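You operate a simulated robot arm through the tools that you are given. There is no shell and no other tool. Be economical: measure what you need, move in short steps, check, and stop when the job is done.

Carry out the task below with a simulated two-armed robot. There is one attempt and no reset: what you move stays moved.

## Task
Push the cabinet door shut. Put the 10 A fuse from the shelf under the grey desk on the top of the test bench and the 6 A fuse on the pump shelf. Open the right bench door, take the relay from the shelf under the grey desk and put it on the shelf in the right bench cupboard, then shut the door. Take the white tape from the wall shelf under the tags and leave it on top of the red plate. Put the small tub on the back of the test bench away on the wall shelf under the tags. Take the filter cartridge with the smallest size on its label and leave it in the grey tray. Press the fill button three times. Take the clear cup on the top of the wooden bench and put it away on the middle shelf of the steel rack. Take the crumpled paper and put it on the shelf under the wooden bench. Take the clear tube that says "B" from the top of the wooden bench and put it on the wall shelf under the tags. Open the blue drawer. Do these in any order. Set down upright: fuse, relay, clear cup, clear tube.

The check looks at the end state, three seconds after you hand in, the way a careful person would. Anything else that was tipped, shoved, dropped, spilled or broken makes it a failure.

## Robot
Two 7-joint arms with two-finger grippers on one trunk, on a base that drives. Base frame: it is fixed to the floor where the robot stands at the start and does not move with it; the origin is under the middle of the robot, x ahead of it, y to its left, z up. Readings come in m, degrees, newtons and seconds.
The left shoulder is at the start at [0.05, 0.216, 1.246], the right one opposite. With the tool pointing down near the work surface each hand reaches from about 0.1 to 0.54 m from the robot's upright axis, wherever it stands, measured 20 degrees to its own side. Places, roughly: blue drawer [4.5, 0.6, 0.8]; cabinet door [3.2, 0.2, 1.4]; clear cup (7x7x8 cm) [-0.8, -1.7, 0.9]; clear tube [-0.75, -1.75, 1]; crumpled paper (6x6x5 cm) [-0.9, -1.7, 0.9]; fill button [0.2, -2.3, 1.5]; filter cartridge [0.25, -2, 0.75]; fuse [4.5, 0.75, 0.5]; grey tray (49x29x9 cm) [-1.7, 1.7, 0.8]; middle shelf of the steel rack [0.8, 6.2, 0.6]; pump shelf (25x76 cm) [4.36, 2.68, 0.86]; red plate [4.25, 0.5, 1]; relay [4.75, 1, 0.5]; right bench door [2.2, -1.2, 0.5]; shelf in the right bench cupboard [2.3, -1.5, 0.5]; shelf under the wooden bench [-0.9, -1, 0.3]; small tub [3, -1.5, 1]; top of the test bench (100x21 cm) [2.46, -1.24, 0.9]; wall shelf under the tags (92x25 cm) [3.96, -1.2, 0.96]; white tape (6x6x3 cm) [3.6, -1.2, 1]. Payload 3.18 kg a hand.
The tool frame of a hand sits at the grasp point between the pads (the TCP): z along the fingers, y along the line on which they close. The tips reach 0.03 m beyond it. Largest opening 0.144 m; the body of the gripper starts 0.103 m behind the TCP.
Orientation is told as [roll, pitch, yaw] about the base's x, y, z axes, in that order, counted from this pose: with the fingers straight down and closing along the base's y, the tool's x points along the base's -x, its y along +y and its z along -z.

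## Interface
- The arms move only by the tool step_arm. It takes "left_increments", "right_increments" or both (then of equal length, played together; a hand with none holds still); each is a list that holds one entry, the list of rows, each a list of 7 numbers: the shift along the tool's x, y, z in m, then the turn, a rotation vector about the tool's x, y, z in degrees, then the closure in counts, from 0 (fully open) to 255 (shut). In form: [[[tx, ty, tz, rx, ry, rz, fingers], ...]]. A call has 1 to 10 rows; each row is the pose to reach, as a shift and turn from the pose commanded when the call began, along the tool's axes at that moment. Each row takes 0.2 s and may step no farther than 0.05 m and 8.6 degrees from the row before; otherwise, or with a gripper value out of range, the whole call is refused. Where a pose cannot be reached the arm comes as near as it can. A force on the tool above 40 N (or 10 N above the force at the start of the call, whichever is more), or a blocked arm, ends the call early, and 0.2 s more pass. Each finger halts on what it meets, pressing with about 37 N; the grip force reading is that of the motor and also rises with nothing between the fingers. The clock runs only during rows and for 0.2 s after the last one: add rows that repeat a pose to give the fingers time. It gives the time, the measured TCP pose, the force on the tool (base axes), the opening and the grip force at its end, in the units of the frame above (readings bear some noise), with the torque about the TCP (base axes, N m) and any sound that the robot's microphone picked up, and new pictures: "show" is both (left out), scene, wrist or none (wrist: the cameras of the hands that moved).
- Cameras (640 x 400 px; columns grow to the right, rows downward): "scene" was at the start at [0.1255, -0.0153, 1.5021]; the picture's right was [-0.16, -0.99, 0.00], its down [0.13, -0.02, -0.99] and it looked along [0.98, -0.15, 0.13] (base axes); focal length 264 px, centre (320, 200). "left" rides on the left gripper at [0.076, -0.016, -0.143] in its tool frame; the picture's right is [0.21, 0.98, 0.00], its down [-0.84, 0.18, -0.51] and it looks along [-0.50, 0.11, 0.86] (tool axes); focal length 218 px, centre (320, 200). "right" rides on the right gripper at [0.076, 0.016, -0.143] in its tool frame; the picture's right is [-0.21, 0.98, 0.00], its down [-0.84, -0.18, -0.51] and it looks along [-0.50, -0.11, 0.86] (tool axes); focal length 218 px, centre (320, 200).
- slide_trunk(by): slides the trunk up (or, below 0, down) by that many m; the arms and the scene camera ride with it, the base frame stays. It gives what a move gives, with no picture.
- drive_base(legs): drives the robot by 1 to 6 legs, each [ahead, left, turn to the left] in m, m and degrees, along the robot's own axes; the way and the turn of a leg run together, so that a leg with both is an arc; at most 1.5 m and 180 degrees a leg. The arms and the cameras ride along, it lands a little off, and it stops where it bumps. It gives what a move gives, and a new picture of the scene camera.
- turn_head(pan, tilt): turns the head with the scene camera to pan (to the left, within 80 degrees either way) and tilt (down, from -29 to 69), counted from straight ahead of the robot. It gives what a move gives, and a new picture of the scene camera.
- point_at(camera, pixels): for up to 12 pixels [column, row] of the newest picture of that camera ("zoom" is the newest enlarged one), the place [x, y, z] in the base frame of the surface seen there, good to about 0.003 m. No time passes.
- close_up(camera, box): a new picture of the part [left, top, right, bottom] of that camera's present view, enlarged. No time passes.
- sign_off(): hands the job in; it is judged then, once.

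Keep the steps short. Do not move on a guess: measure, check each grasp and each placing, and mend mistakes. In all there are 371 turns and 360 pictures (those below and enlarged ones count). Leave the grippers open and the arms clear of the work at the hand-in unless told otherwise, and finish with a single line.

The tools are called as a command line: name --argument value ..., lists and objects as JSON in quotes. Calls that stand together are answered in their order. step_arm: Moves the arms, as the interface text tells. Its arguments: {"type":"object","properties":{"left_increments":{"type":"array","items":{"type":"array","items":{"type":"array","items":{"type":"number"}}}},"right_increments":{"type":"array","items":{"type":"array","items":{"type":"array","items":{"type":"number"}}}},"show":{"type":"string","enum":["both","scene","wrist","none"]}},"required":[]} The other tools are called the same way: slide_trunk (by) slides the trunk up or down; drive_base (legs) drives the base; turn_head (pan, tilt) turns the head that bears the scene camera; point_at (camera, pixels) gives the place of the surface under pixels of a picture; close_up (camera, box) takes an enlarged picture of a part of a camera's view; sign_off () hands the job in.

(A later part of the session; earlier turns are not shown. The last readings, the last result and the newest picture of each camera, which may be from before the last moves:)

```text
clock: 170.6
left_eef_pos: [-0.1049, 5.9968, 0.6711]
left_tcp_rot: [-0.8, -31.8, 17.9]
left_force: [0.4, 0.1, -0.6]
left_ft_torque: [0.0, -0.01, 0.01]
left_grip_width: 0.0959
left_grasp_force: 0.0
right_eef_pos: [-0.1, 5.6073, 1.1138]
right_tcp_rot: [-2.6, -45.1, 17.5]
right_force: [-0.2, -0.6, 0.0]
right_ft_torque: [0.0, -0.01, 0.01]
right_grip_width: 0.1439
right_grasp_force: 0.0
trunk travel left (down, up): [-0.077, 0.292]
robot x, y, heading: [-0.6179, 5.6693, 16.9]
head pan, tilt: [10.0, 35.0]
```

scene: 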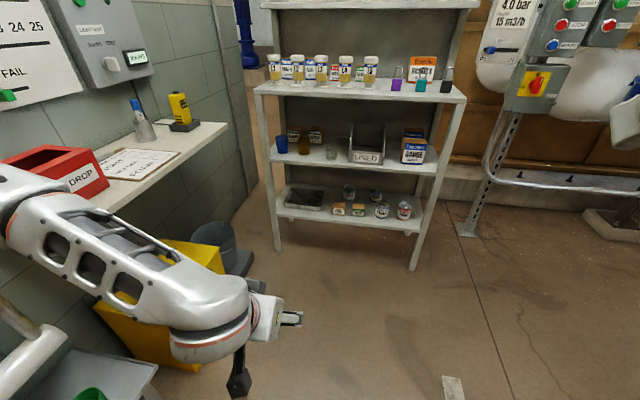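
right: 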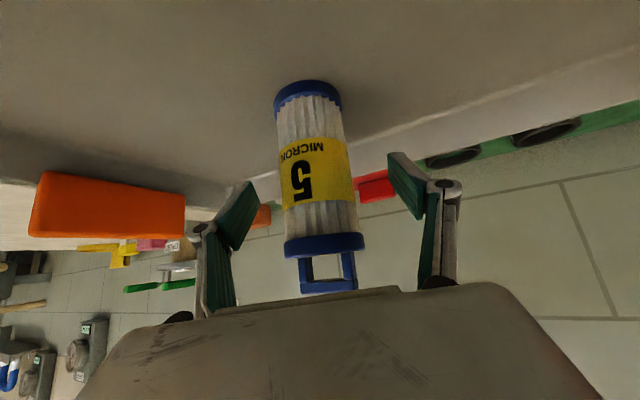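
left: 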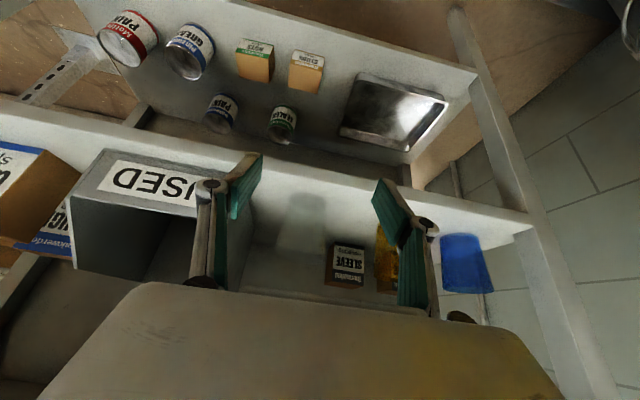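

Cup is upright on the middle shelf at (332,152). Now return to the wooden bench: sidestep, turn, and raise the left hand.

drive_base --legs '[[0.1, -0.7, 0], [0, 0, -107]]'

step_arm --left_increments '[[[-0.02, 0, -0.045, 0, 0, 0, 0], [-0.04, 0, -0.09, 0, 0, 0, 0], [-0.06, 0, -0.135, 0, 0, 0, 0], [-0.08, 0, -0.18, 0, 0, 0, 0], [-0.1, 0, -0.225, 0, 0, 0, 0], [-0.12, 0, -0.27, 0, 0, 0, 0], [-0.14, 0, -0.315, 0, 0, 0, 0], [-0.16, 0, -0.36, 0, 0, 0, 0]]]' --show "none"

drive_base --legs '[[1.5, 0, 0], [1.5, 0, 0], [1.5, 0, 0], [1.2, 0, 0]]'

```text
clock: 181.6
left_eef_pos: [-0.161, 4.4472, 0.6728]
left_tcp_rot: [-0.8, -31.9, -89.4]
left_force: [0.2, 0.0, 0.2]
left_ft_torque: [0.03, -0.05, -0.01]
left_grip_width: 0.096
left_grasp_force: 0.1
right_eef_pos: [-0.5336, 4.5596, 1.1132]
right_tcp_rot: [-2.7, -45.2, -89.7]
right_force: [0.1, 0.3, -0.2]
right_ft_torque: [-0.01, 0.0, -0.03]
right_grip_width: 0.1441
right_grasp_force: 0.0
trunk travel left (down, up): [-0.077, 0.292]
robot x, y, heading: [-0.3206, 5.036, -90.6]
head pan, tilt: [10.0, 35.0]
```

scene: 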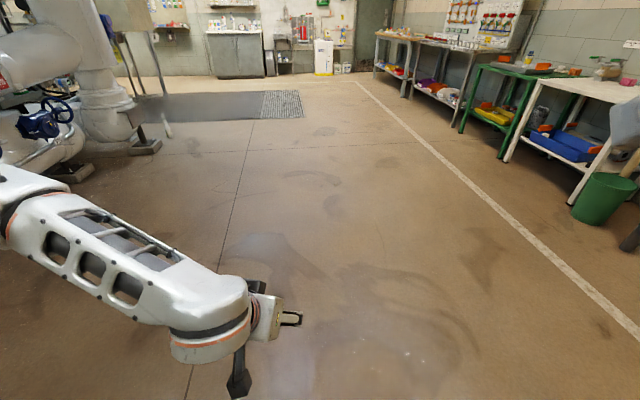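

```text
clock: 183.4
left_eef_pos: [-0.1572, 4.5049, 1.0623]
left_tcp_rot: [-0.8, -31.8, -89.5]
left_force: [-0.7, 1.1, -0.2]
left_ft_torque: [-0.03, 0.01, 0.03]
left_grip_width: 0.144
left_grasp_force: 0.1
right_eef_pos: [-0.5334, 4.5601, 1.1142]
right_tcp_rot: [-2.7, -45.2, -89.7]
right_force: [-0.2, 0.0, 0.2]
right_ft_torque: [-0.02, 0.01, -0.03]
right_grip_width: 0.144
right_grasp_force: 0.1
trunk travel left (down, up): [-0.077, 0.292]
robot x, y, heading: [-0.3193, 5.0374, -90.7]
head pan, tilt: [10.0, 35.0]
```

```text
clock: 208.6
left_eef_pos: [-0.2637, -0.8119, 1.0662]
left_tcp_rot: [-1.1, -32.2, -91.0]
left_force: [-0.4, -0.5, -0.3]
left_ft_torque: [0.0, -0.02, -0.03]
left_grip_width: 0.1442
left_grasp_force: 0.0
right_eef_pos: [-0.6422, -0.7457, 1.1193]
right_tcp_rot: [-3.1, -45.6, -92.1]
right_force: [0.0, -0.4, -0.1]
right_ft_torque: [0.0, 0.01, 0.02]
right_grip_width: 0.144
right_grasp_force: 0.0
trunk travel left (down, up): [-0.077, 0.292]
robot x, y, heading: [-0.409, -0.2846, -92.5]
head pan, tilt: [10.0, 35.0]
stopped in leg 4: the robot was blocked; the commanded pose is now the measured one
```

scene: 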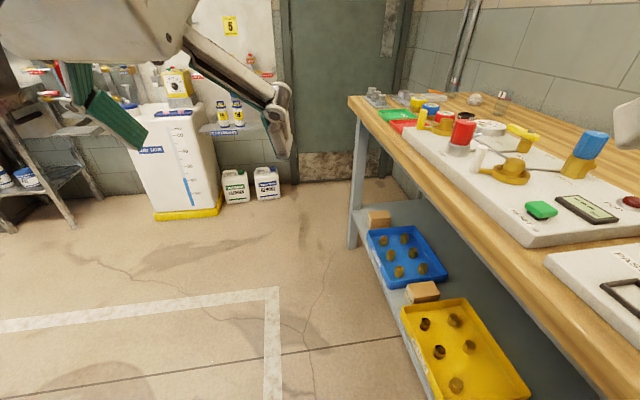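

Blocked – something at my right side touches. Step left away and look at the bench's near end for damage.

drive_base --legs '[[0.0, 0.1, 0], [0, 0.4, 0]]'

turn_head --pan -70 --tilt 30

```text
clock: 209.7
left_eef_pos: [-0.2318, -0.818, 1.0613]
left_tcp_rot: [-1.1, -31.8, -91.4]
left_force: [-0.1, -0.1, 0.3]
left_ft_torque: [-0.02, 0.03, -0.02]
left_grip_width: 0.1438
left_grasp_force: 0.1
right_eef_pos: [-0.6127, -0.751, 1.1135]
right_tcp_rot: [-3.1, -45.0, -92.9]
right_force: [0.2, 0.4, -0.5]
right_ft_torque: [-0.01, 0.01, 0.01]
right_grip_width: 0.1441
right_grasp_force: 0.1
trunk travel left (down, up): [-0.077, 0.292]
robot x, y, heading: [-0.3714, -0.2837, -92.5]
head pan, tilt: [10.0, 35.0]
stopped in leg 1: the robot was blocked; the commanded pose is now the measured one
```

scene: 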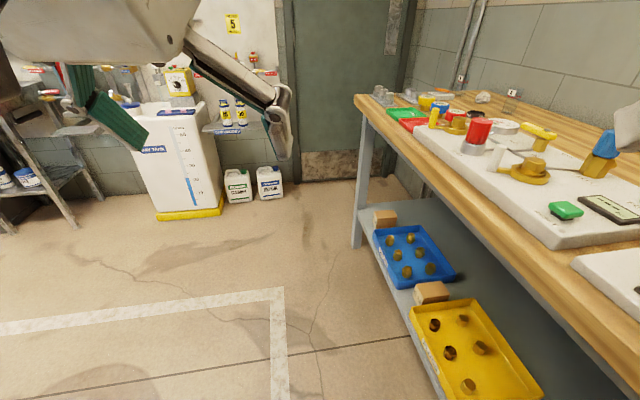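

```text
clock: 211.2
left_eef_pos: [-0.2333, -0.8195, 1.0616]
left_tcp_rot: [-0.9, -31.9, -91.4]
left_force: [0.0, 0.2, 0.0]
left_ft_torque: [-0.03, -0.02, 0.03]
left_grip_width: 0.1442
left_grasp_force: 0.0
right_eef_pos: [-0.6133, -0.7515, 1.1129]
right_tcp_rot: [-2.9, -45.0, -92.9]
right_force: [-0.7, 0.0, 0.3]
right_ft_torque: [0.02, 0.02, 0.0]
right_grip_width: 0.144
right_grasp_force: 0.0
trunk travel left (down, up): [-0.077, 0.292]
robot x, y, heading: [-0.3815, -0.2806, -92.7]
head pan, tilt: [-70.0, 30.0]
```

scene: 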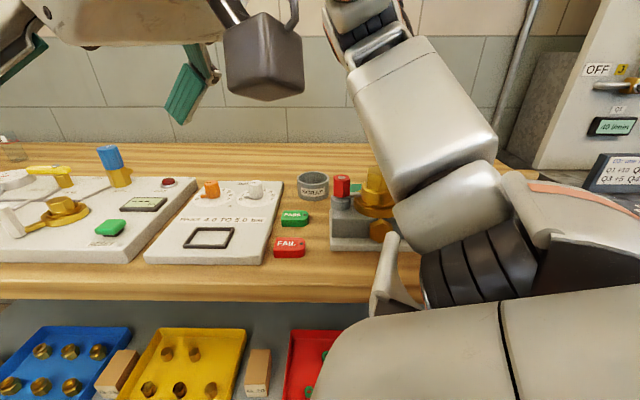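

point_at --camera "scene" --pixels '[[385, 270], [345, 240], [350, 295], [380, 230], [430, 230], [440, 130], [430, 270], [340, 185], [410, 262], [375, 185]]'

close_up --camera "scene" --box '[270, 140, 470, 320]'

```text
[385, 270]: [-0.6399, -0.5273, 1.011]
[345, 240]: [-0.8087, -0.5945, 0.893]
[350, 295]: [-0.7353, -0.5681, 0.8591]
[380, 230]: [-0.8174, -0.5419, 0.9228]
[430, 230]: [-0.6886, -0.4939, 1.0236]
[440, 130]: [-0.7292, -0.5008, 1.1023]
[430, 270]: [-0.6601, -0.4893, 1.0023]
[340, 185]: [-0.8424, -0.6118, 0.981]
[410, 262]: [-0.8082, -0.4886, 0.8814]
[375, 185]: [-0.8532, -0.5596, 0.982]
```

```text
2.22 times, centred on (370, 230) of scene
```

zoom: 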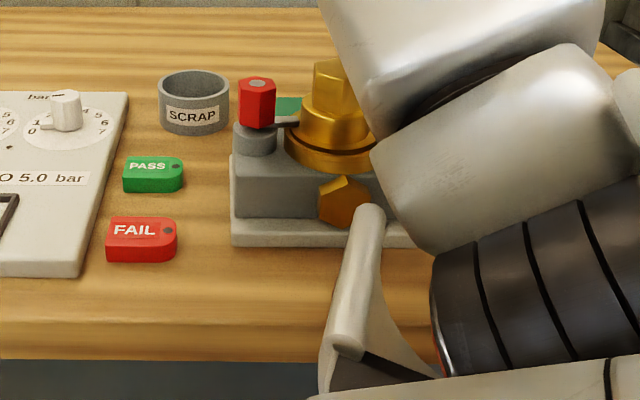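

turn_head --pan -80 --tilt 55

turn_head --pan 80 --tilt 50

```text
clock: 212.1
left_eef_pos: [-0.2332, -0.8187, 1.0606]
left_tcp_rot: [-1.0, -32.0, -91.4]
left_force: [0.3, 1.1, -0.9]
left_ft_torque: [0.0, -0.01, 0.0]
left_grip_width: 0.1442
left_grasp_force: 0.0
right_eef_pos: [-0.6134, -0.7518, 1.1127]
right_tcp_rot: [-2.9, -45.0, -92.9]
right_force: [-0.5, 0.0, -0.5]
right_ft_torque: [0.02, 0.0, -0.01]
right_grip_width: 0.1438
right_grasp_force: 0.0
trunk travel left (down, up): [-0.077, 0.292]
robot x, y, heading: [-0.382, -0.2873, -92.9]
head pan, tilt: [-80.0, 55.0]
```

scene: 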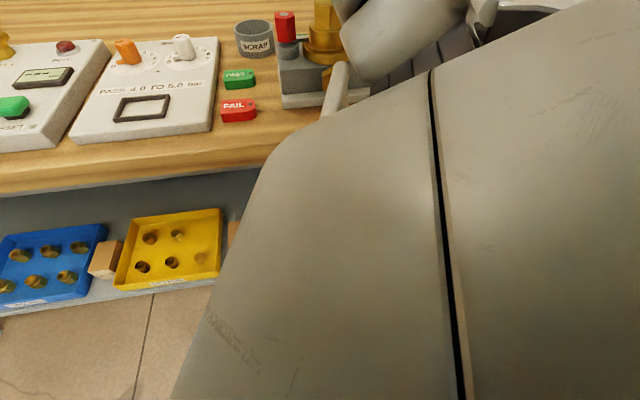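

```text
clock: 214.5
left_eef_pos: [-0.2328, -0.8183, 1.0625]
left_tcp_rot: [-1.0, -31.9, -91.4]
left_force: [0.3, -0.3, -0.5]
left_ft_torque: [-0.04, 0.0, 0.0]
left_grip_width: 0.144
left_grasp_force: 0.0
right_eef_pos: [-0.6129, -0.7517, 1.1133]
right_tcp_rot: [-3.0, -44.8, -92.8]
right_force: [0.2, 1.0, 0.6]
right_ft_torque: [0.04, 0.02, 0.0]
right_grip_width: 0.1441
right_grasp_force: 0.0
trunk travel left (down, up): [-0.077, 0.292]
robot x, y, heading: [-0.3764, -0.2814, -92.6]
head pan, tilt: [80.0, 50.0]
```

scene: 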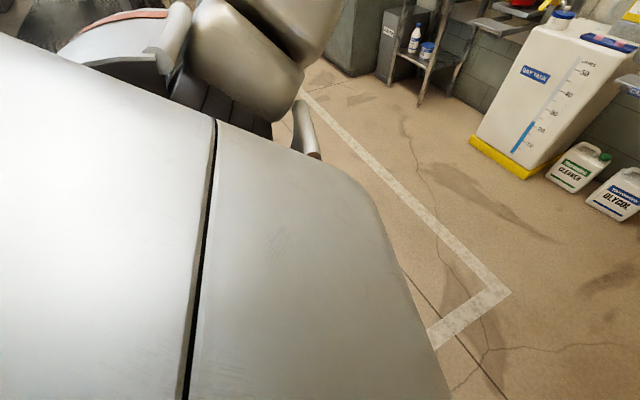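

Left is clear. Try a small diagonal step away.

drive_base --legs '[[0.0, 0.15, 0]]'

```text
clock: 216.5
left_eef_pos: [-0.0836, -0.8291, 1.0611]
left_tcp_rot: [-0.9, -31.9, -91.5]
left_force: [0.2, 0.1, -1.4]
left_ft_torque: [-0.01, 0.04, -0.01]
left_grip_width: 0.1441
left_grasp_force: 0.1
right_eef_pos: [-0.4651, -0.7606, 1.1127]
right_tcp_rot: [-2.6, -44.9, -93.1]
right_force: [0.4, 0.0, 0.8]
right_ft_torque: [-0.01, 0.02, 0.0]
right_grip_width: 0.1441
right_grasp_force: 0.0
trunk travel left (down, up): [-0.077, 0.292]
robot x, y, heading: [-0.2268, -0.2869, -92.8]
head pan, tilt: [80.0, 50.0]
```

scene: 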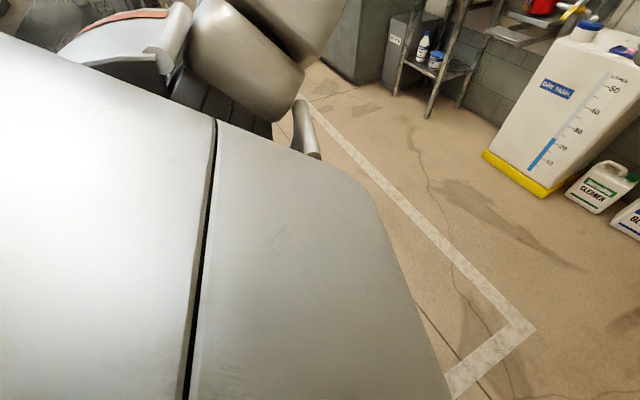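

Free now. Step left more and inspect the bench end.

drive_base --legs '[[0.0, 0.35, 0]]'

turn_head --pan -72 --tilt 28

```text
clock: 220.2
left_eef_pos: [0.2658, -0.8446, 1.062]
left_tcp_rot: [-0.8, -31.8, -91.4]
left_force: [0.1, 0.5, 0.8]
left_ft_torque: [0.03, -0.02, 0.02]
left_grip_width: 0.144
left_grasp_force: 0.1
right_eef_pos: [-0.1151, -0.7769, 1.1121]
right_tcp_rot: [-2.7, -44.9, -92.9]
right_force: [-0.4, 0.1, 0.6]
right_ft_torque: [-0.01, 0.01, -0.01]
right_grip_width: 0.1443
right_grasp_force: 0.1
trunk travel left (down, up): [-0.077, 0.292]
robot x, y, heading: [0.1233, -0.3084, -92.7]
head pan, tilt: [80.0, 50.0]
```

scene: 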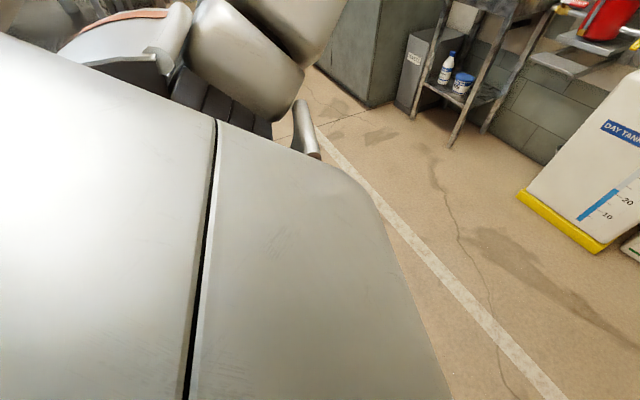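

```text
clock: 222.5
left_eef_pos: [0.2661, -0.8447, 1.0608]
left_tcp_rot: [-0.9, -31.8, -91.4]
left_force: [-0.7, -0.6, -0.7]
left_ft_torque: [0.01, 0.01, -0.01]
left_grip_width: 0.1438
left_grasp_force: 0.0
right_eef_pos: [-0.1163, -0.7787, 1.1121]
right_tcp_rot: [-2.6, -44.7, -93.1]
right_force: [0.4, 0.1, -0.1]
right_ft_torque: [0.01, 0.0, 0.01]
right_grip_width: 0.1438
right_grasp_force: 0.0
trunk travel left (down, up): [-0.077, 0.292]
robot x, y, heading: [0.1234, -0.3067, -92.6]
head pan, tilt: [-72.0, 28.0]
```

scene: 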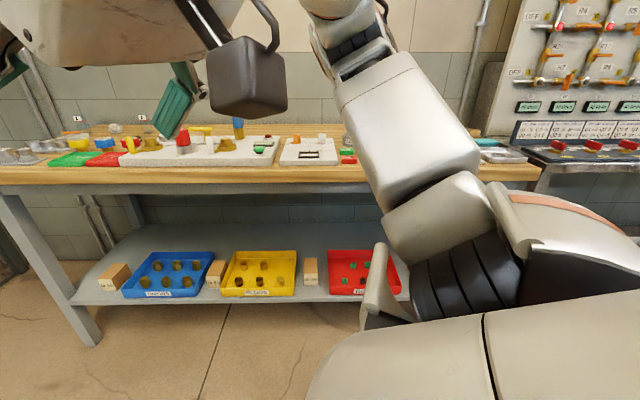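

Turn to face the bench and inspect it entirely.

drive_base --legs '[[0, 0.1, 0], [0, 0, -71]]'

turn_head --pan 0 --tilt 30

```text
clock: 227.1
left_eef_pos: [-0.233, -0.6326, 1.0604]
left_tcp_rot: [-0.7, -31.8, -161.0]
left_force: [0.5, 0.6, -0.5]
left_ft_torque: [-0.01, -0.02, 0.02]
left_grip_width: 0.1439
left_grasp_force: 0.2
right_eef_pos: [-0.303, -0.2529, 1.113]
right_tcp_rot: [-2.6, -44.9, -162.6]
right_force: [-0.5, -0.9, -0.3]
right_ft_torque: [-0.02, 0.01, 0.0]
right_grip_width: 0.1441
right_grasp_force: 0.1
trunk travel left (down, up): [-0.077, 0.292]
robot x, y, heading: [0.2215, -0.3137, -162.1]
head pan, tilt: [-72.0, 28.0]
```

scene: 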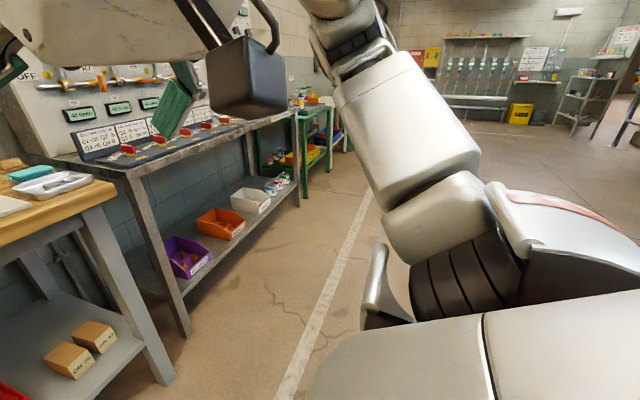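

```text
clock: 228.5
left_eef_pos: [-0.232, -0.6326, 1.0604]
left_tcp_rot: [-0.8, -31.8, -160.9]
left_force: [0.1, -0.3, -0.2]
left_ft_torque: [0.01, -0.07, -0.01]
left_grip_width: 0.1439
left_grasp_force: 0.1
right_eef_pos: [-0.3053, -0.2526, 1.1109]
right_tcp_rot: [-2.2, -44.6, -163.1]
right_force: [0.1, 0.2, 1.3]
right_ft_torque: [0.04, -0.01, 0.02]
right_grip_width: 0.1438
right_grasp_force: 0.1
trunk travel left (down, up): [-0.077, 0.292]
robot x, y, heading: [0.2242, -0.312, -162.0]
head pan, tilt: [0.0, 30.0]
```

scene: 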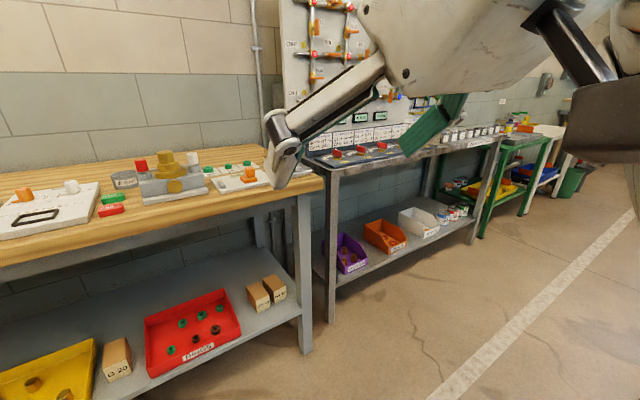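

close_up --camera "scene" --box '[90, 130, 330, 280]'

```text
2.67 times, centred on (210, 205) of scene
```

zoom: 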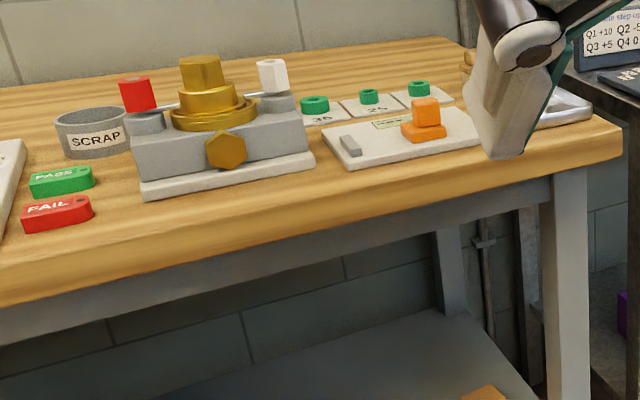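

Everything stands as before. Go to the paper: drive to stand-off in front of it and raise the trunk 5 cm.

drive_base --legs '[[0, 0.85, 0], [0.33, 0, -1.6]]'

slide_trunk --by 0.06

turn_head --pan 10 --tilt 35

```text
clock: 238.2
left_eef_pos: [-0.2762, -1.5453, 1.0599]
left_tcp_rot: [-0.8, -31.8, -161.1]
left_force: [0.6, -0.6, 0.5]
left_ft_torque: [-0.01, -0.03, 0.04]
left_grip_width: 0.1438
left_grasp_force: 0.0
right_eef_pos: [-0.3476, -1.1636, 1.1105]
right_tcp_rot: [-2.7, -44.5, -162.9]
right_force: [0.0, -1.4, 0.2]
right_ft_torque: [0.01, -0.02, 0.03]
right_grip_width: 0.1444
right_grasp_force: 0.1
trunk travel left (down, up): [-0.077, 0.292]
robot x, y, heading: [0.1771, -1.2212, -162.3]
head pan, tilt: [0.0, 30.0]
```

scene: 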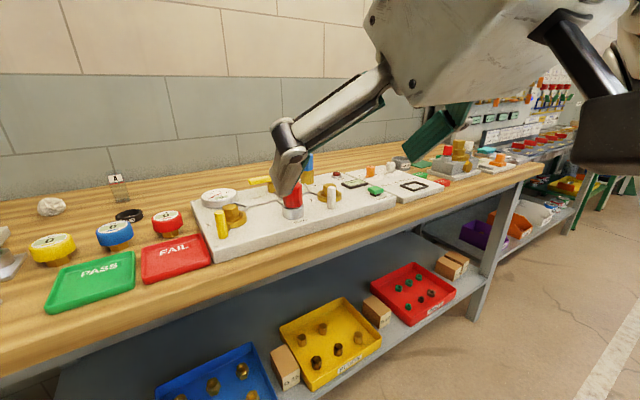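

```text
clock: 239.2
left_eef_pos: [-0.2768, -1.5455, 1.1189]
left_tcp_rot: [-0.8, -31.6, -161.1]
left_force: [-1.3, -0.1, -0.8]
left_ft_torque: [0.01, 0.0, 0.03]
left_grip_width: 0.1437
left_grasp_force: 0.1
right_eef_pos: [-0.35, -1.1651, 1.1694]
right_tcp_rot: [-2.7, -44.4, -162.7]
right_force: [-0.3, 0.3, -0.6]
right_ft_torque: [0.0, -0.05, 0.02]
right_grip_width: 0.1441
right_grasp_force: 0.1
trunk travel left (down, up): [-0.137, 0.232]
robot x, y, heading: [0.172, -1.2249, -162.4]
head pan, tilt: [0.0, 30.0]
```

```text
clock: 239.9
left_eef_pos: [-0.2765, -1.5451, 1.1206]
left_tcp_rot: [-0.7, -31.8, -161.1]
left_force: [0.0, -0.2, 0.4]
left_ft_torque: [0.04, -0.02, -0.01]
left_grip_width: 0.144
left_grasp_force: 0.1
right_eef_pos: [-0.3478, -1.1647, 1.1706]
right_tcp_rot: [-2.7, -44.5, -162.7]
right_force: [-0.3, 0.8, -0.2]
right_ft_torque: [0.01, -0.03, -0.01]
right_grip_width: 0.1441
right_grasp_force: 0.1
trunk travel left (down, up): [-0.137, 0.232]
robot x, y, heading: [0.1775, -1.2233, -162.4]
head pan, tilt: [10.0, 35.0]
```

scene: 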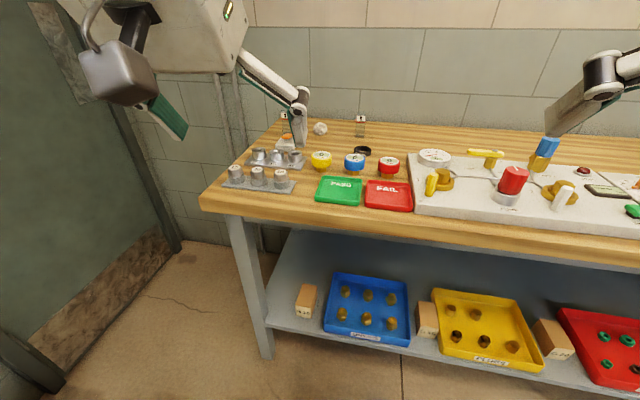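

point_at --camera "scene" --pixels '[[320, 128], [314, 129], [326, 129], [320, 123], [320, 133], [360, 120], [284, 115], [330, 265], [440, 275], [270, 260], [405, 262], [300, 318]]'

```text
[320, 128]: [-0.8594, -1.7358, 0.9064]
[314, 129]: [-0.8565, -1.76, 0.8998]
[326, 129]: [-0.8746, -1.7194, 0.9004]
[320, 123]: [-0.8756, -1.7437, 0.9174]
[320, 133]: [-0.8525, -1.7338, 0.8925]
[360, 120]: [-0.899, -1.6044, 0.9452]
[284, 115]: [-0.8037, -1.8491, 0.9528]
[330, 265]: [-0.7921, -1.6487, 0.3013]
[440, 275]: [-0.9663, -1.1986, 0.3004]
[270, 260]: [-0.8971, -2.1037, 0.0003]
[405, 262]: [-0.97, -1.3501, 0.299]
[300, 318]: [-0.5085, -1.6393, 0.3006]
```

Paper ≈(-0.88,-1.748,0.903). Drive 0.39 m forward and bring the left hand to its pre-grasp.

drive_base --legs '[[0.38, 0, -1]]'

step_arm --left_increments '[[[-0.018, 0.005, 0.041, 0, -2, 0, 0], [-0.035, 0.01, 0.082, 0, -4, 0, 0], [-0.052, 0.015, 0.123, 0, -6, 0, 0], [-0.07, 0.02, 0.164, 0, -8, 0, 0], [-0.087, 0.025, 0.205, 0, -8, 0, 60]]]' --show "both"

```text
clock: 242.3
left_eef_pos: [-0.6385, -1.6518, 1.1219]
left_tcp_rot: [-0.8, -31.7, -161.8]
left_force: [0.6, -0.2, -1.0]
left_ft_torque: [0.0, -0.01, -0.04]
left_grip_width: 0.144
left_grasp_force: 0.1
right_eef_pos: [-0.7044, -1.2692, 1.1714]
right_tcp_rot: [-2.8, -44.5, -163.5]
right_force: [0.2, 0.2, 0.1]
right_ft_torque: [-0.02, -0.03, 0.01]
right_grip_width: 0.1441
right_grasp_force: 0.1
trunk travel left (down, up): [-0.137, 0.232]
robot x, y, heading: [-0.1818, -1.3391, -163.0]
head pan, tilt: [10.0, 35.0]
```

scene: 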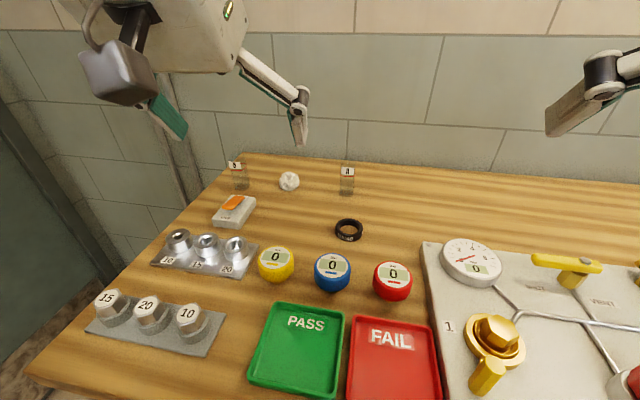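

```text
clock: 243.5
left_eef_pos: [-0.8037, -1.7286, 0.9922]
left_tcp_rot: [-0.8, -39.8, -161.7]
left_force: [-1.3, 0.1, -0.5]
left_ft_torque: [0.0, -0.01, -0.03]
left_grip_width: 0.11
left_grasp_force: 0.0
right_eef_pos: [-0.7062, -1.2693, 1.1684]
right_tcp_rot: [-2.8, -44.3, -163.4]
right_force: [-0.5, 0.8, 0.2]
right_ft_torque: [0.0, 0.0, 0.02]
right_grip_width: 0.1437
right_grasp_force: 0.1
trunk travel left (down, up): [-0.137, 0.232]
robot x, y, heading: [-0.1809, -1.3319, -163.2]
head pan, tilt: [10.0, 35.0]
```

scene: 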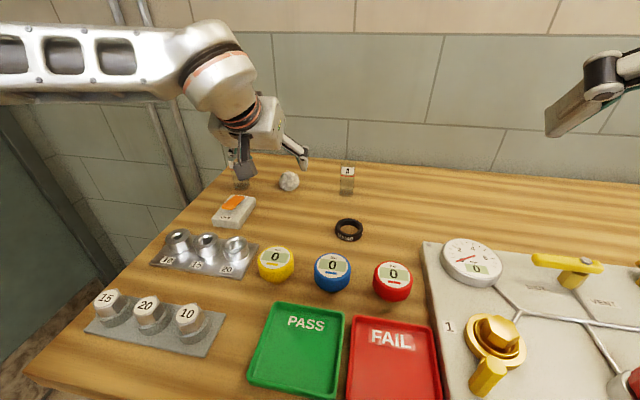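
left: 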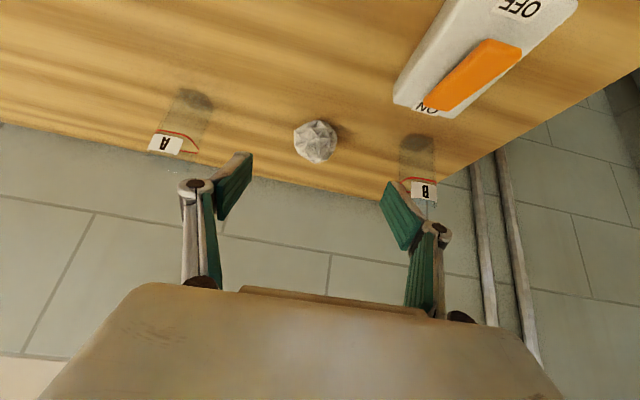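

Paper centred; narrow the fingers to keep clear of tube B, and advance.

step_arm --left_increments '[[[0, -0.005, 0, 0, 0, 0, 110], [-0.004, -0.005, 0.04, 0, 0, 0, 110], [-0.008, -0.005, 0.08, 0, 0, 0, 110], [-0.011, -0.005, 0.109, 0, 0, 0, 110]]]' --show "wrist"

```text
clock: 244.5
left_eef_pos: [-0.8787, -1.7483, 0.916]
left_tcp_rot: [-0.9, -39.8, -161.6]
left_force: [0.4, -0.2, -0.3]
left_ft_torque: [-0.06, -0.01, 0.0]
left_grip_width: 0.0818
left_grasp_force: 0.0
right_eef_pos: [-0.7052, -1.2695, 1.1703]
right_tcp_rot: [-2.7, -44.5, -163.4]
right_force: [-1.6, -0.2, -0.2]
right_ft_torque: [0.01, -0.05, 0.02]
right_grip_width: 0.1439
right_grasp_force: 0.0
trunk travel left (down, up): [-0.137, 0.232]
robot x, y, heading: [-0.1758, -1.3379, -163.0]
head pan, tilt: [10.0, 35.0]
```

left: 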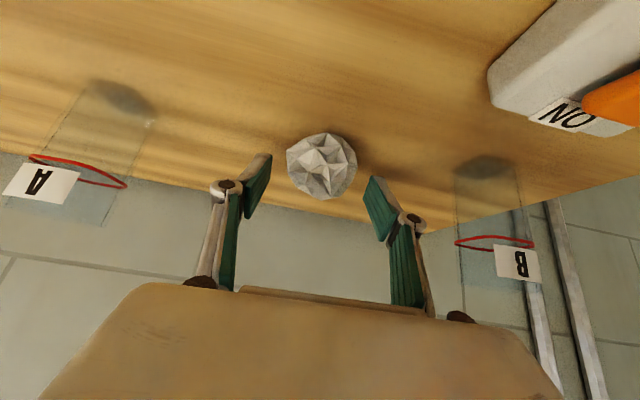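

step_arm --left_increments '[[[0.005, 0, 0.005, 0, 0, 0, 110], [0.005, 0, 0.005, 0, 0, 0, 200], [0.005, 0, 0.005, 0, 0, 0, 200], [0.005, 0, 0.005, 0, 0, 0, 200]]]' --show "wrist"

```text
clock: 245.5
left_eef_pos: [-0.8784, -1.7467, 0.9115]
left_tcp_rot: [-0.9, -39.9, -161.6]
left_force: [0.1, -2.4, 3.2]
left_ft_torque: [-0.16, 0.04, 0.02]
left_grip_width: 0.0443
left_grasp_force: 37.1
right_eef_pos: [-0.7043, -1.2691, 1.1709]
right_tcp_rot: [-2.7, -44.6, -163.4]
right_force: [0.0, 0.3, -0.5]
right_ft_torque: [-0.01, -0.03, 0.04]
right_grip_width: 0.1441
right_grasp_force: 0.1
trunk travel left (down, up): [-0.137, 0.232]
robot x, y, heading: [-0.1793, -1.3299, -163.0]
head pan, tilt: [10.0, 35.0]
```

left: 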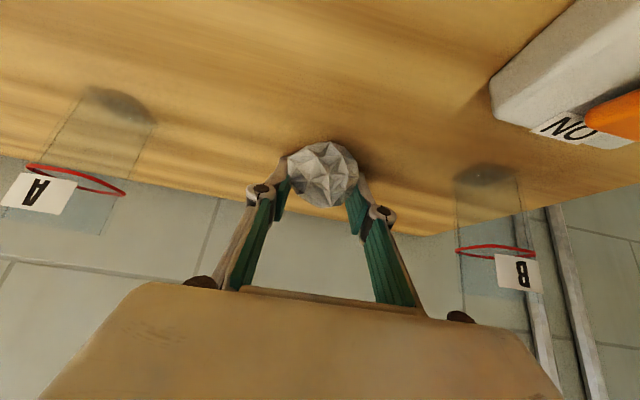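

Paper gripped. Lift it 15 cm, and zoom at the shelf below for a free spot.

step_arm --left_increments '[[[-0.024, 0, -0.029, 0, 0, 0, 200], [-0.048, 0, -0.058, 0, 0, 0, 200], [-0.072, 0, -0.086, 0, 0, 0, 200], [-0.096, 0, -0.115, 0, 0, 0, 200]]]' --show "wrist"

drive_base --legs '[[-0.55, 0, 0]]'

```text
clock: 246.5
left_eef_pos: [-0.8793, -1.7463, 1.0611]
left_tcp_rot: [-0.9, -39.8, -161.7]
left_force: [0.7, 0.9, 0.0]
left_ft_torque: [0.0, -0.02, -0.02]
left_grip_width: 0.0444
left_grasp_force: 36.9
right_eef_pos: [-0.7033, -1.2683, 1.1716]
right_tcp_rot: [-2.6, -44.6, -163.5]
right_force: [0.1, 0.1, 0.6]
right_ft_torque: [-0.02, 0.03, 0.0]
right_grip_width: 0.1441
right_grasp_force: 0.0
trunk travel left (down, up): [-0.137, 0.232]
robot x, y, heading: [-0.1801, -1.3323, -163.1]
head pan, tilt: [10.0, 35.0]
```

left: 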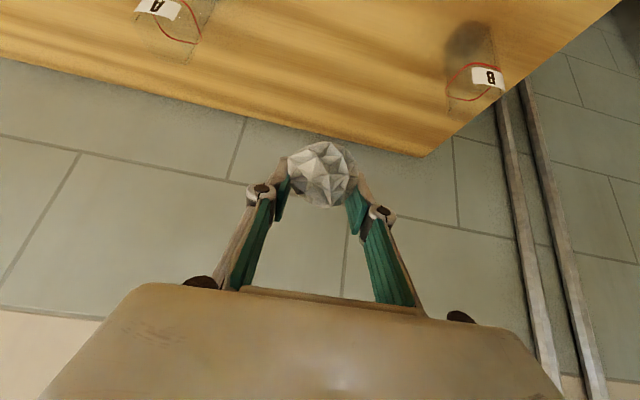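

```text
clock: 249.7
left_eef_pos: [-0.3517, -1.5828, 1.0584]
left_tcp_rot: [-1.0, -39.9, -162.1]
left_force: [-0.5, 0.1, -1.3]
left_ft_torque: [-0.01, -0.02, -0.03]
left_grip_width: 0.0423
left_grasp_force: 37.5
right_eef_pos: [-0.1727, -1.106, 1.17]
right_tcp_rot: [-2.7, -44.5, -163.8]
right_force: [0.0, 0.2, 0.7]
right_ft_torque: [0.05, -0.04, 0.01]
right_grip_width: 0.1441
right_grasp_force: 0.0
trunk travel left (down, up): [-0.137, 0.232]
robot x, y, heading: [0.352, -1.1712, -163.1]
head pan, tilt: [10.0, 35.0]
```

scene: 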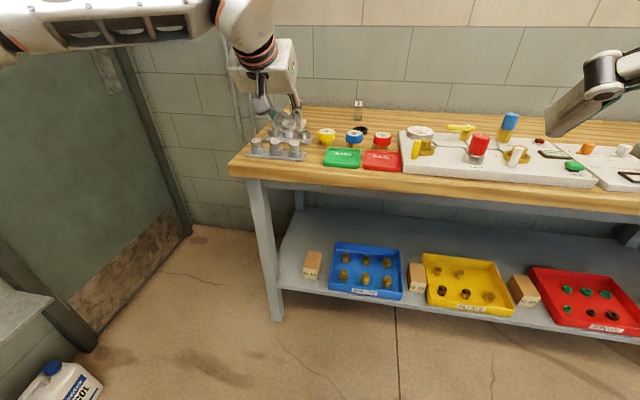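

close_up --camera "scene" --box '[240, 190, 560, 340]'

point_at --camera "scene" --pixels '[[280, 285], [305, 292], [285, 265], [303, 276], [318, 292], [330, 296], [320, 275], [306, 255], [272, 280], [330, 245], [410, 245], [300, 225]]'

```text
2.00 times, centred on (400, 265) of scene
```

zoom: 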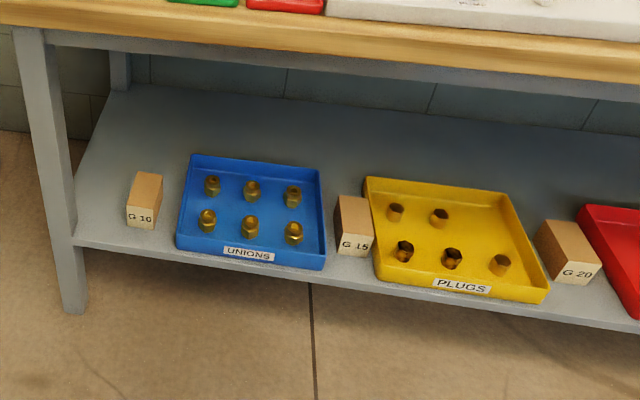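

```text
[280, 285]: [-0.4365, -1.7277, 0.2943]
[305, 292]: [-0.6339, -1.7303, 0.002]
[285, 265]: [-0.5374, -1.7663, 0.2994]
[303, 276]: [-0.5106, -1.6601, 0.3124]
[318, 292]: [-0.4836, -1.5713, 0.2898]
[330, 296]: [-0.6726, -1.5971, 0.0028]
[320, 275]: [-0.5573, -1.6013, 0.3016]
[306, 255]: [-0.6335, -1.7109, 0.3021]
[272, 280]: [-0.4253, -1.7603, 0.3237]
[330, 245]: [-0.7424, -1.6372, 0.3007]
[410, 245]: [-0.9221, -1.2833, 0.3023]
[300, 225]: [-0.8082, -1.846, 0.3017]
```

The free area is behind the "G 10" block. I back off a bit, lower the trunk fully, lower the hand, then reach in under the bench top.

drive_base --legs '[[-0.22, -0.02, 0]]'

slide_trunk --by -0.12

step_arm --left_increments '[[[0.028, 0, 0.035, 0, 2, 0, 210], [0.057, 0, 0.07, 0, 4, 0, 210], [0.086, 0, 0.105, 0, 6, 0, 210], [0.115, 0, 0.14, 0, 8, 0, 210], [0.144, 0, 0.175, 0, 10, 0, 210], [0.173, 0, 0.21, 0, 12, 0, 210], [0.202, 0, 0.245, 0, 12, 0, 210], [0.231, 0, 0.28, 0, 12, 0, 210], [0.26, 0, 0.315, 0, 12, 0, 210], [0.288, 0, 0.345, 0, 12, 0, 210]]]' --show "both"

```text
clock: 251.3
left_eef_pos: [-0.1448, -1.5019, 1.0596]
left_tcp_rot: [-0.8, -39.8, -161.9]
left_force: [0.0, -0.1, -0.7]
left_ft_torque: [0.01, 0.0, 0.04]
left_grip_width: 0.0441
left_grasp_force: 36.8
right_eef_pos: [0.0347, -1.0237, 1.1705]
right_tcp_rot: [-2.7, -44.5, -163.6]
right_force: [0.7, -0.1, 0.0]
right_ft_torque: [-0.05, 0.07, 0.03]
right_grip_width: 0.1439
right_grasp_force: 0.1
trunk travel left (down, up): [-0.137, 0.232]
robot x, y, heading: [0.558, -1.0899, -163.2]
head pan, tilt: [10.0, 35.0]
```

scene: 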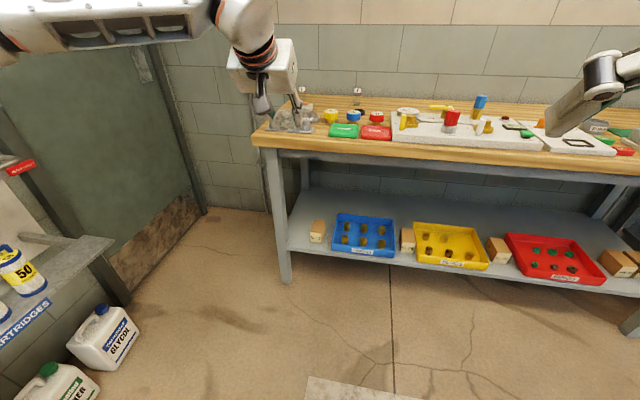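

```text
clock: 252.8
left_eef_pos: [-0.1424, -1.5026, 0.9416]
left_tcp_rot: [-0.9, -40.0, -161.9]
left_force: [-0.1, 0.1, -1.0]
left_ft_torque: [-0.03, -0.02, -0.04]
left_grip_width: 0.0443
left_grasp_force: 37.3
right_eef_pos: [0.0134, -1.0308, 1.0253]
right_tcp_rot: [-2.7, -39.6, -163.6]
right_force: [0.4, -0.3, -0.4]
right_ft_torque: [-0.02, 0.04, 0.0]
right_grip_width: 0.1441
right_grasp_force: 0.1
trunk travel left (down, up): [-0.017, 0.352]
robot x, y, heading: [0.5581, -1.0908, -163.2]
head pan, tilt: [10.0, 35.0]
```

```text
clock: 255.1
left_eef_pos: [-0.1478, -1.4969, 0.4882]
left_tcp_rot: [-0.8, -27.7, -162.1]
left_force: [0.2, -0.8, -0.7]
left_ft_torque: [0.03, 0.01, 0.02]
left_grip_width: 0.0448
left_grasp_force: 36.4
right_eef_pos: [0.0122, -1.0313, 1.0218]
right_tcp_rot: [-2.8, -39.4, -163.5]
right_force: [0.1, 0.3, -0.7]
right_ft_torque: [0.02, 0.02, 0.01]
right_grip_width: 0.1439
right_grasp_force: 0.1
trunk travel left (down, up): [-0.017, 0.352]
robot x, y, heading: [0.556, -1.0939, -163.6]
head pan, tilt: [10.0, 35.0]
```

scene: 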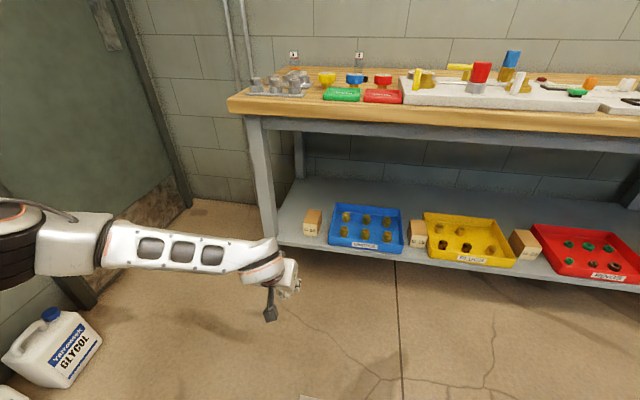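
left: 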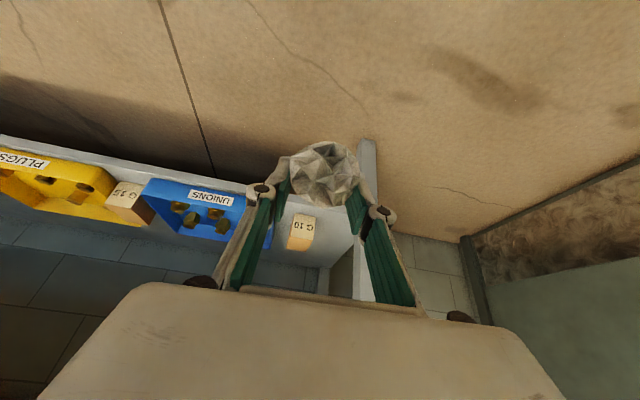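

Paper still held. Drive in 0.5 m (arm passes under the bench top), shifting 6 cm left.

drive_base --legs '[[0.2, 0.065, 0], [0.3, 0, 0]]'

step_arm --left_increments '[[[0, 0, 0, 0, 0, 0, 210]]]' --show "wrist"

```text
clock: 258.2
left_eef_pos: [-0.5667, -1.6843, 0.4828]
left_tcp_rot: [-1.0, -26.6, -163.3]
left_force: [-0.1, -0.2, 0.0]
left_ft_torque: [0.0, -0.02, 0.03]
left_grip_width: 0.0445
left_grasp_force: 37.2
right_eef_pos: [-0.4221, -1.2304, 1.0243]
right_tcp_rot: [-2.9, -39.7, -163.1]
right_force: [0.0, 0.6, 0.2]
right_ft_torque: [0.01, 0.0, 0.0]
right_grip_width: 0.1439
right_grasp_force: 0.0
trunk travel left (down, up): [-0.017, 0.352]
robot x, y, heading: [0.1196, -1.2892, -162.9]
head pan, tilt: [10.0, 35.0]
stopped in leg 2: the robot was blocked; the commanded pose is now the measured one
```

scene: 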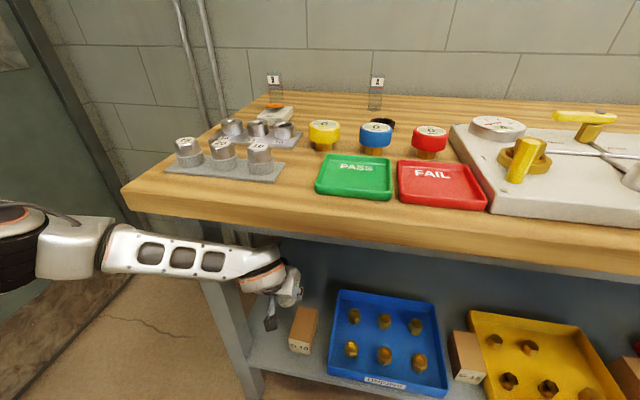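

```text
clock: 258.6
left_eef_pos: [-0.5667, -1.6858, 0.4829]
left_tcp_rot: [-0.8, -26.7, -163.3]
left_force: [-0.3, 0.7, 0.6]
left_ft_torque: [0.0, 0.02, 0.01]
left_grip_width: 0.0445
left_grasp_force: 36.7
right_eef_pos: [-0.421, -1.2296, 1.0252]
right_tcp_rot: [-2.5, -39.8, -163.2]
right_force: [-0.7, 0.0, -0.8]
right_ft_torque: [-0.03, 0.01, 0.03]
right_grip_width: 0.1441
right_grasp_force: 0.0
trunk travel left (down, up): [-0.017, 0.352]
robot x, y, heading: [0.1172, -1.2908, -162.6]
head pan, tilt: [10.0, 35.0]
```

left: 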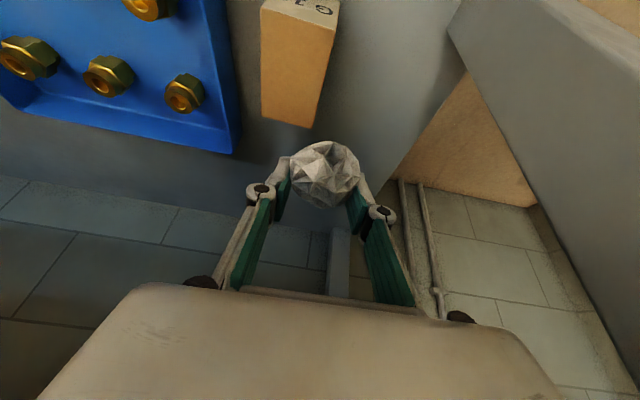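

The forearm meets the bench leg. Shift base 6 cm right, then a bit further in.

drive_base --legs '[[-0.02, -0.07, 0], [0.11, 0, 0]]'

step_arm --left_increments '[[[0, 0, 0, 0, 0, 0, 210]]]' --show "wrist"

```text
clock: 260.5
left_eef_pos: [-0.6031, -1.6276, 0.4693]
left_tcp_rot: [-0.6, -25.1, -163.8]
left_force: [0.6, -0.4, -0.3]
left_ft_torque: [0.0, -0.01, 0.0]
left_grip_width: 0.0445
left_grasp_force: 36.9
right_eef_pos: [-0.4769, -1.1802, 1.0245]
right_tcp_rot: [-2.8, -39.7, -162.7]
right_force: [0.2, -0.5, 0.2]
right_ft_torque: [0.02, -0.02, -0.01]
right_grip_width: 0.1437
right_grasp_force: 0.2
trunk travel left (down, up): [-0.017, 0.352]
robot x, y, heading: [0.0708, -1.2324, -162.4]
head pan, tilt: [10.0, 35.0]
stopped in leg 2: the robot was blocked; the commanded pose is now the measured one
```

scene: 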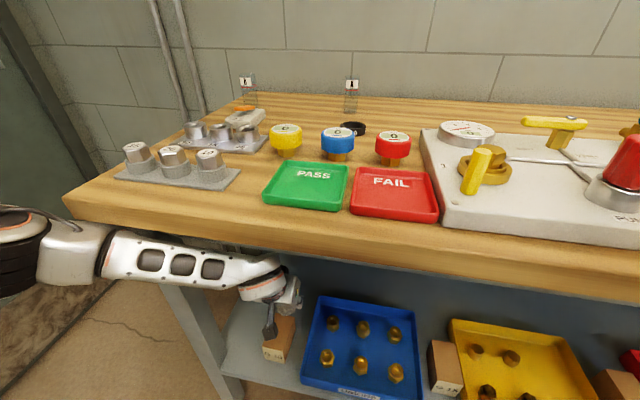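

```text
clock: 260.9
left_eef_pos: [-0.6038, -1.6281, 0.4698]
left_tcp_rot: [-0.7, -25.1, -163.7]
left_force: [-1.1, 0.2, 0.3]
left_ft_torque: [-0.03, 0.0, -0.04]
left_grip_width: 0.0446
left_grasp_force: 37.1
right_eef_pos: [-0.4774, -1.1803, 1.024]
right_tcp_rot: [-2.8, -39.6, -162.7]
right_force: [0.3, -0.1, 0.7]
right_ft_torque: [-0.01, 0.03, 0.03]
right_grip_width: 0.1438
right_grasp_force: 0.1
trunk travel left (down, up): [-0.017, 0.352]
robot x, y, heading: [0.0664, -1.2343, -162.3]
head pan, tilt: [10.0, 35.0]
```

left: 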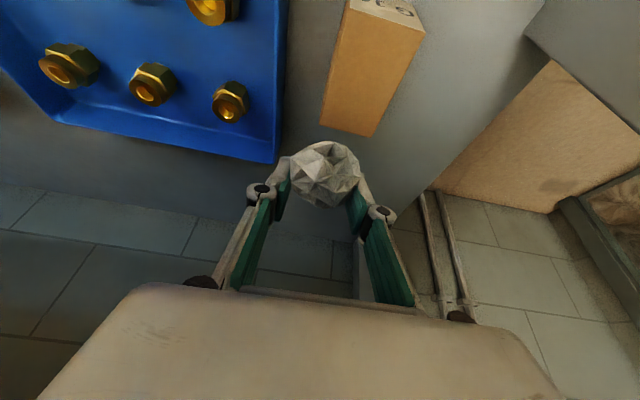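

point_at --camera "left" --pixels '[[345, 132], [275, 160], [300, 120], [318, 230], [230, 200], [325, 175], [375, 135], [280, 225]]'

```text
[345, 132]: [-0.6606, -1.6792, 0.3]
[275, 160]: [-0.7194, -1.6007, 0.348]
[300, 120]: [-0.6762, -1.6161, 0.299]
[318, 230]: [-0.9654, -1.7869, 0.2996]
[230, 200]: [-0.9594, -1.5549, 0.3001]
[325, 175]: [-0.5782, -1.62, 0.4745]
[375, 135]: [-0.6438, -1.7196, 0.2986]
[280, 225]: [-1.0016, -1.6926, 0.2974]
```

Block's back is deeper than thought. Better: place behind the trays further right, where there is no leg. Back out, shift right 0.21, go in.

drive_base --legs '[[-0.1, -0.21, -1], [0.27, 0, 0]]'

step_arm --left_increments '[[[0, 0, 0, 0, 0, 0, 210]]]' --show "wrist"

```text
clock: 261.6
left_eef_pos: [-0.6042, -1.6271, 0.4689]
left_tcp_rot: [-0.8, -25.1, -163.6]
left_force: [0.6, -0.4, -0.1]
left_ft_torque: [-0.02, 0.02, 0.0]
left_grip_width: 0.0442
left_grasp_force: 37.2
right_eef_pos: [-0.4785, -1.1802, 1.0217]
right_tcp_rot: [-2.8, -39.5, -162.6]
right_force: [-0.8, 0.4, 0.8]
right_ft_torque: [0.0, 0.02, 0.03]
right_grip_width: 0.1437
right_grasp_force: 0.0
trunk travel left (down, up): [-0.017, 0.352]
robot x, y, heading: [0.067, -1.2306, -162.2]
head pan, tilt: [10.0, 35.0]
stopped in leg 1: the robot was blocked; the commanded pose is now the measured one
```

scene: 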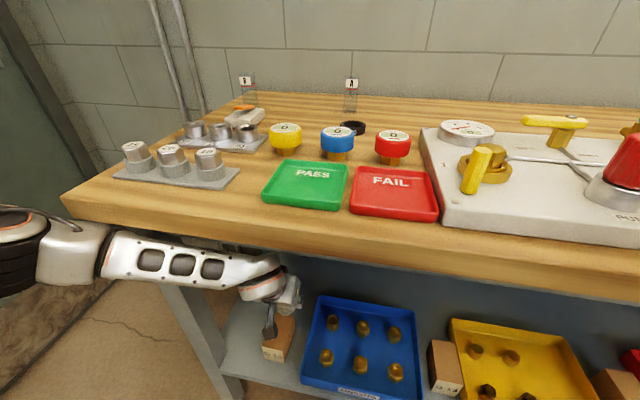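

```text
clock: 262.1
left_eef_pos: [-0.6049, -1.6272, 0.4684]
left_tcp_rot: [-0.9, -25.0, -163.7]
left_force: [0.9, 0.4, -0.3]
left_ft_torque: [0.01, -0.01, -0.04]
left_grip_width: 0.0443
left_grasp_force: 36.9
right_eef_pos: [-0.4771, -1.1796, 1.0224]
right_tcp_rot: [-2.9, -39.5, -162.6]
right_force: [0.5, -0.6, -0.1]
right_ft_torque: [-0.01, 0.01, -0.01]
right_grip_width: 0.1441
right_grasp_force: 0.1
trunk travel left (down, up): [-0.017, 0.352]
robot x, y, heading: [0.0723, -1.2327, -162.0]
head pan, tilt: [10.0, 35.0]
```

left: 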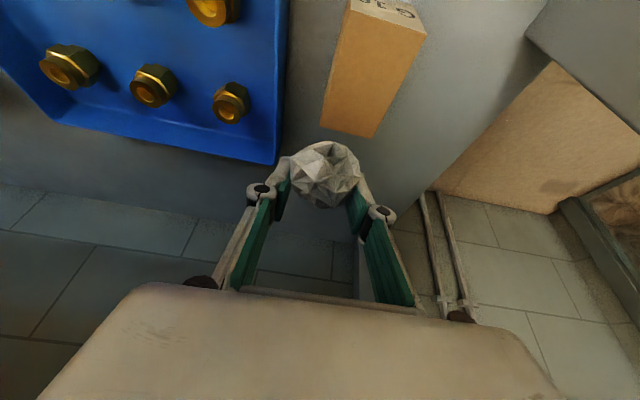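

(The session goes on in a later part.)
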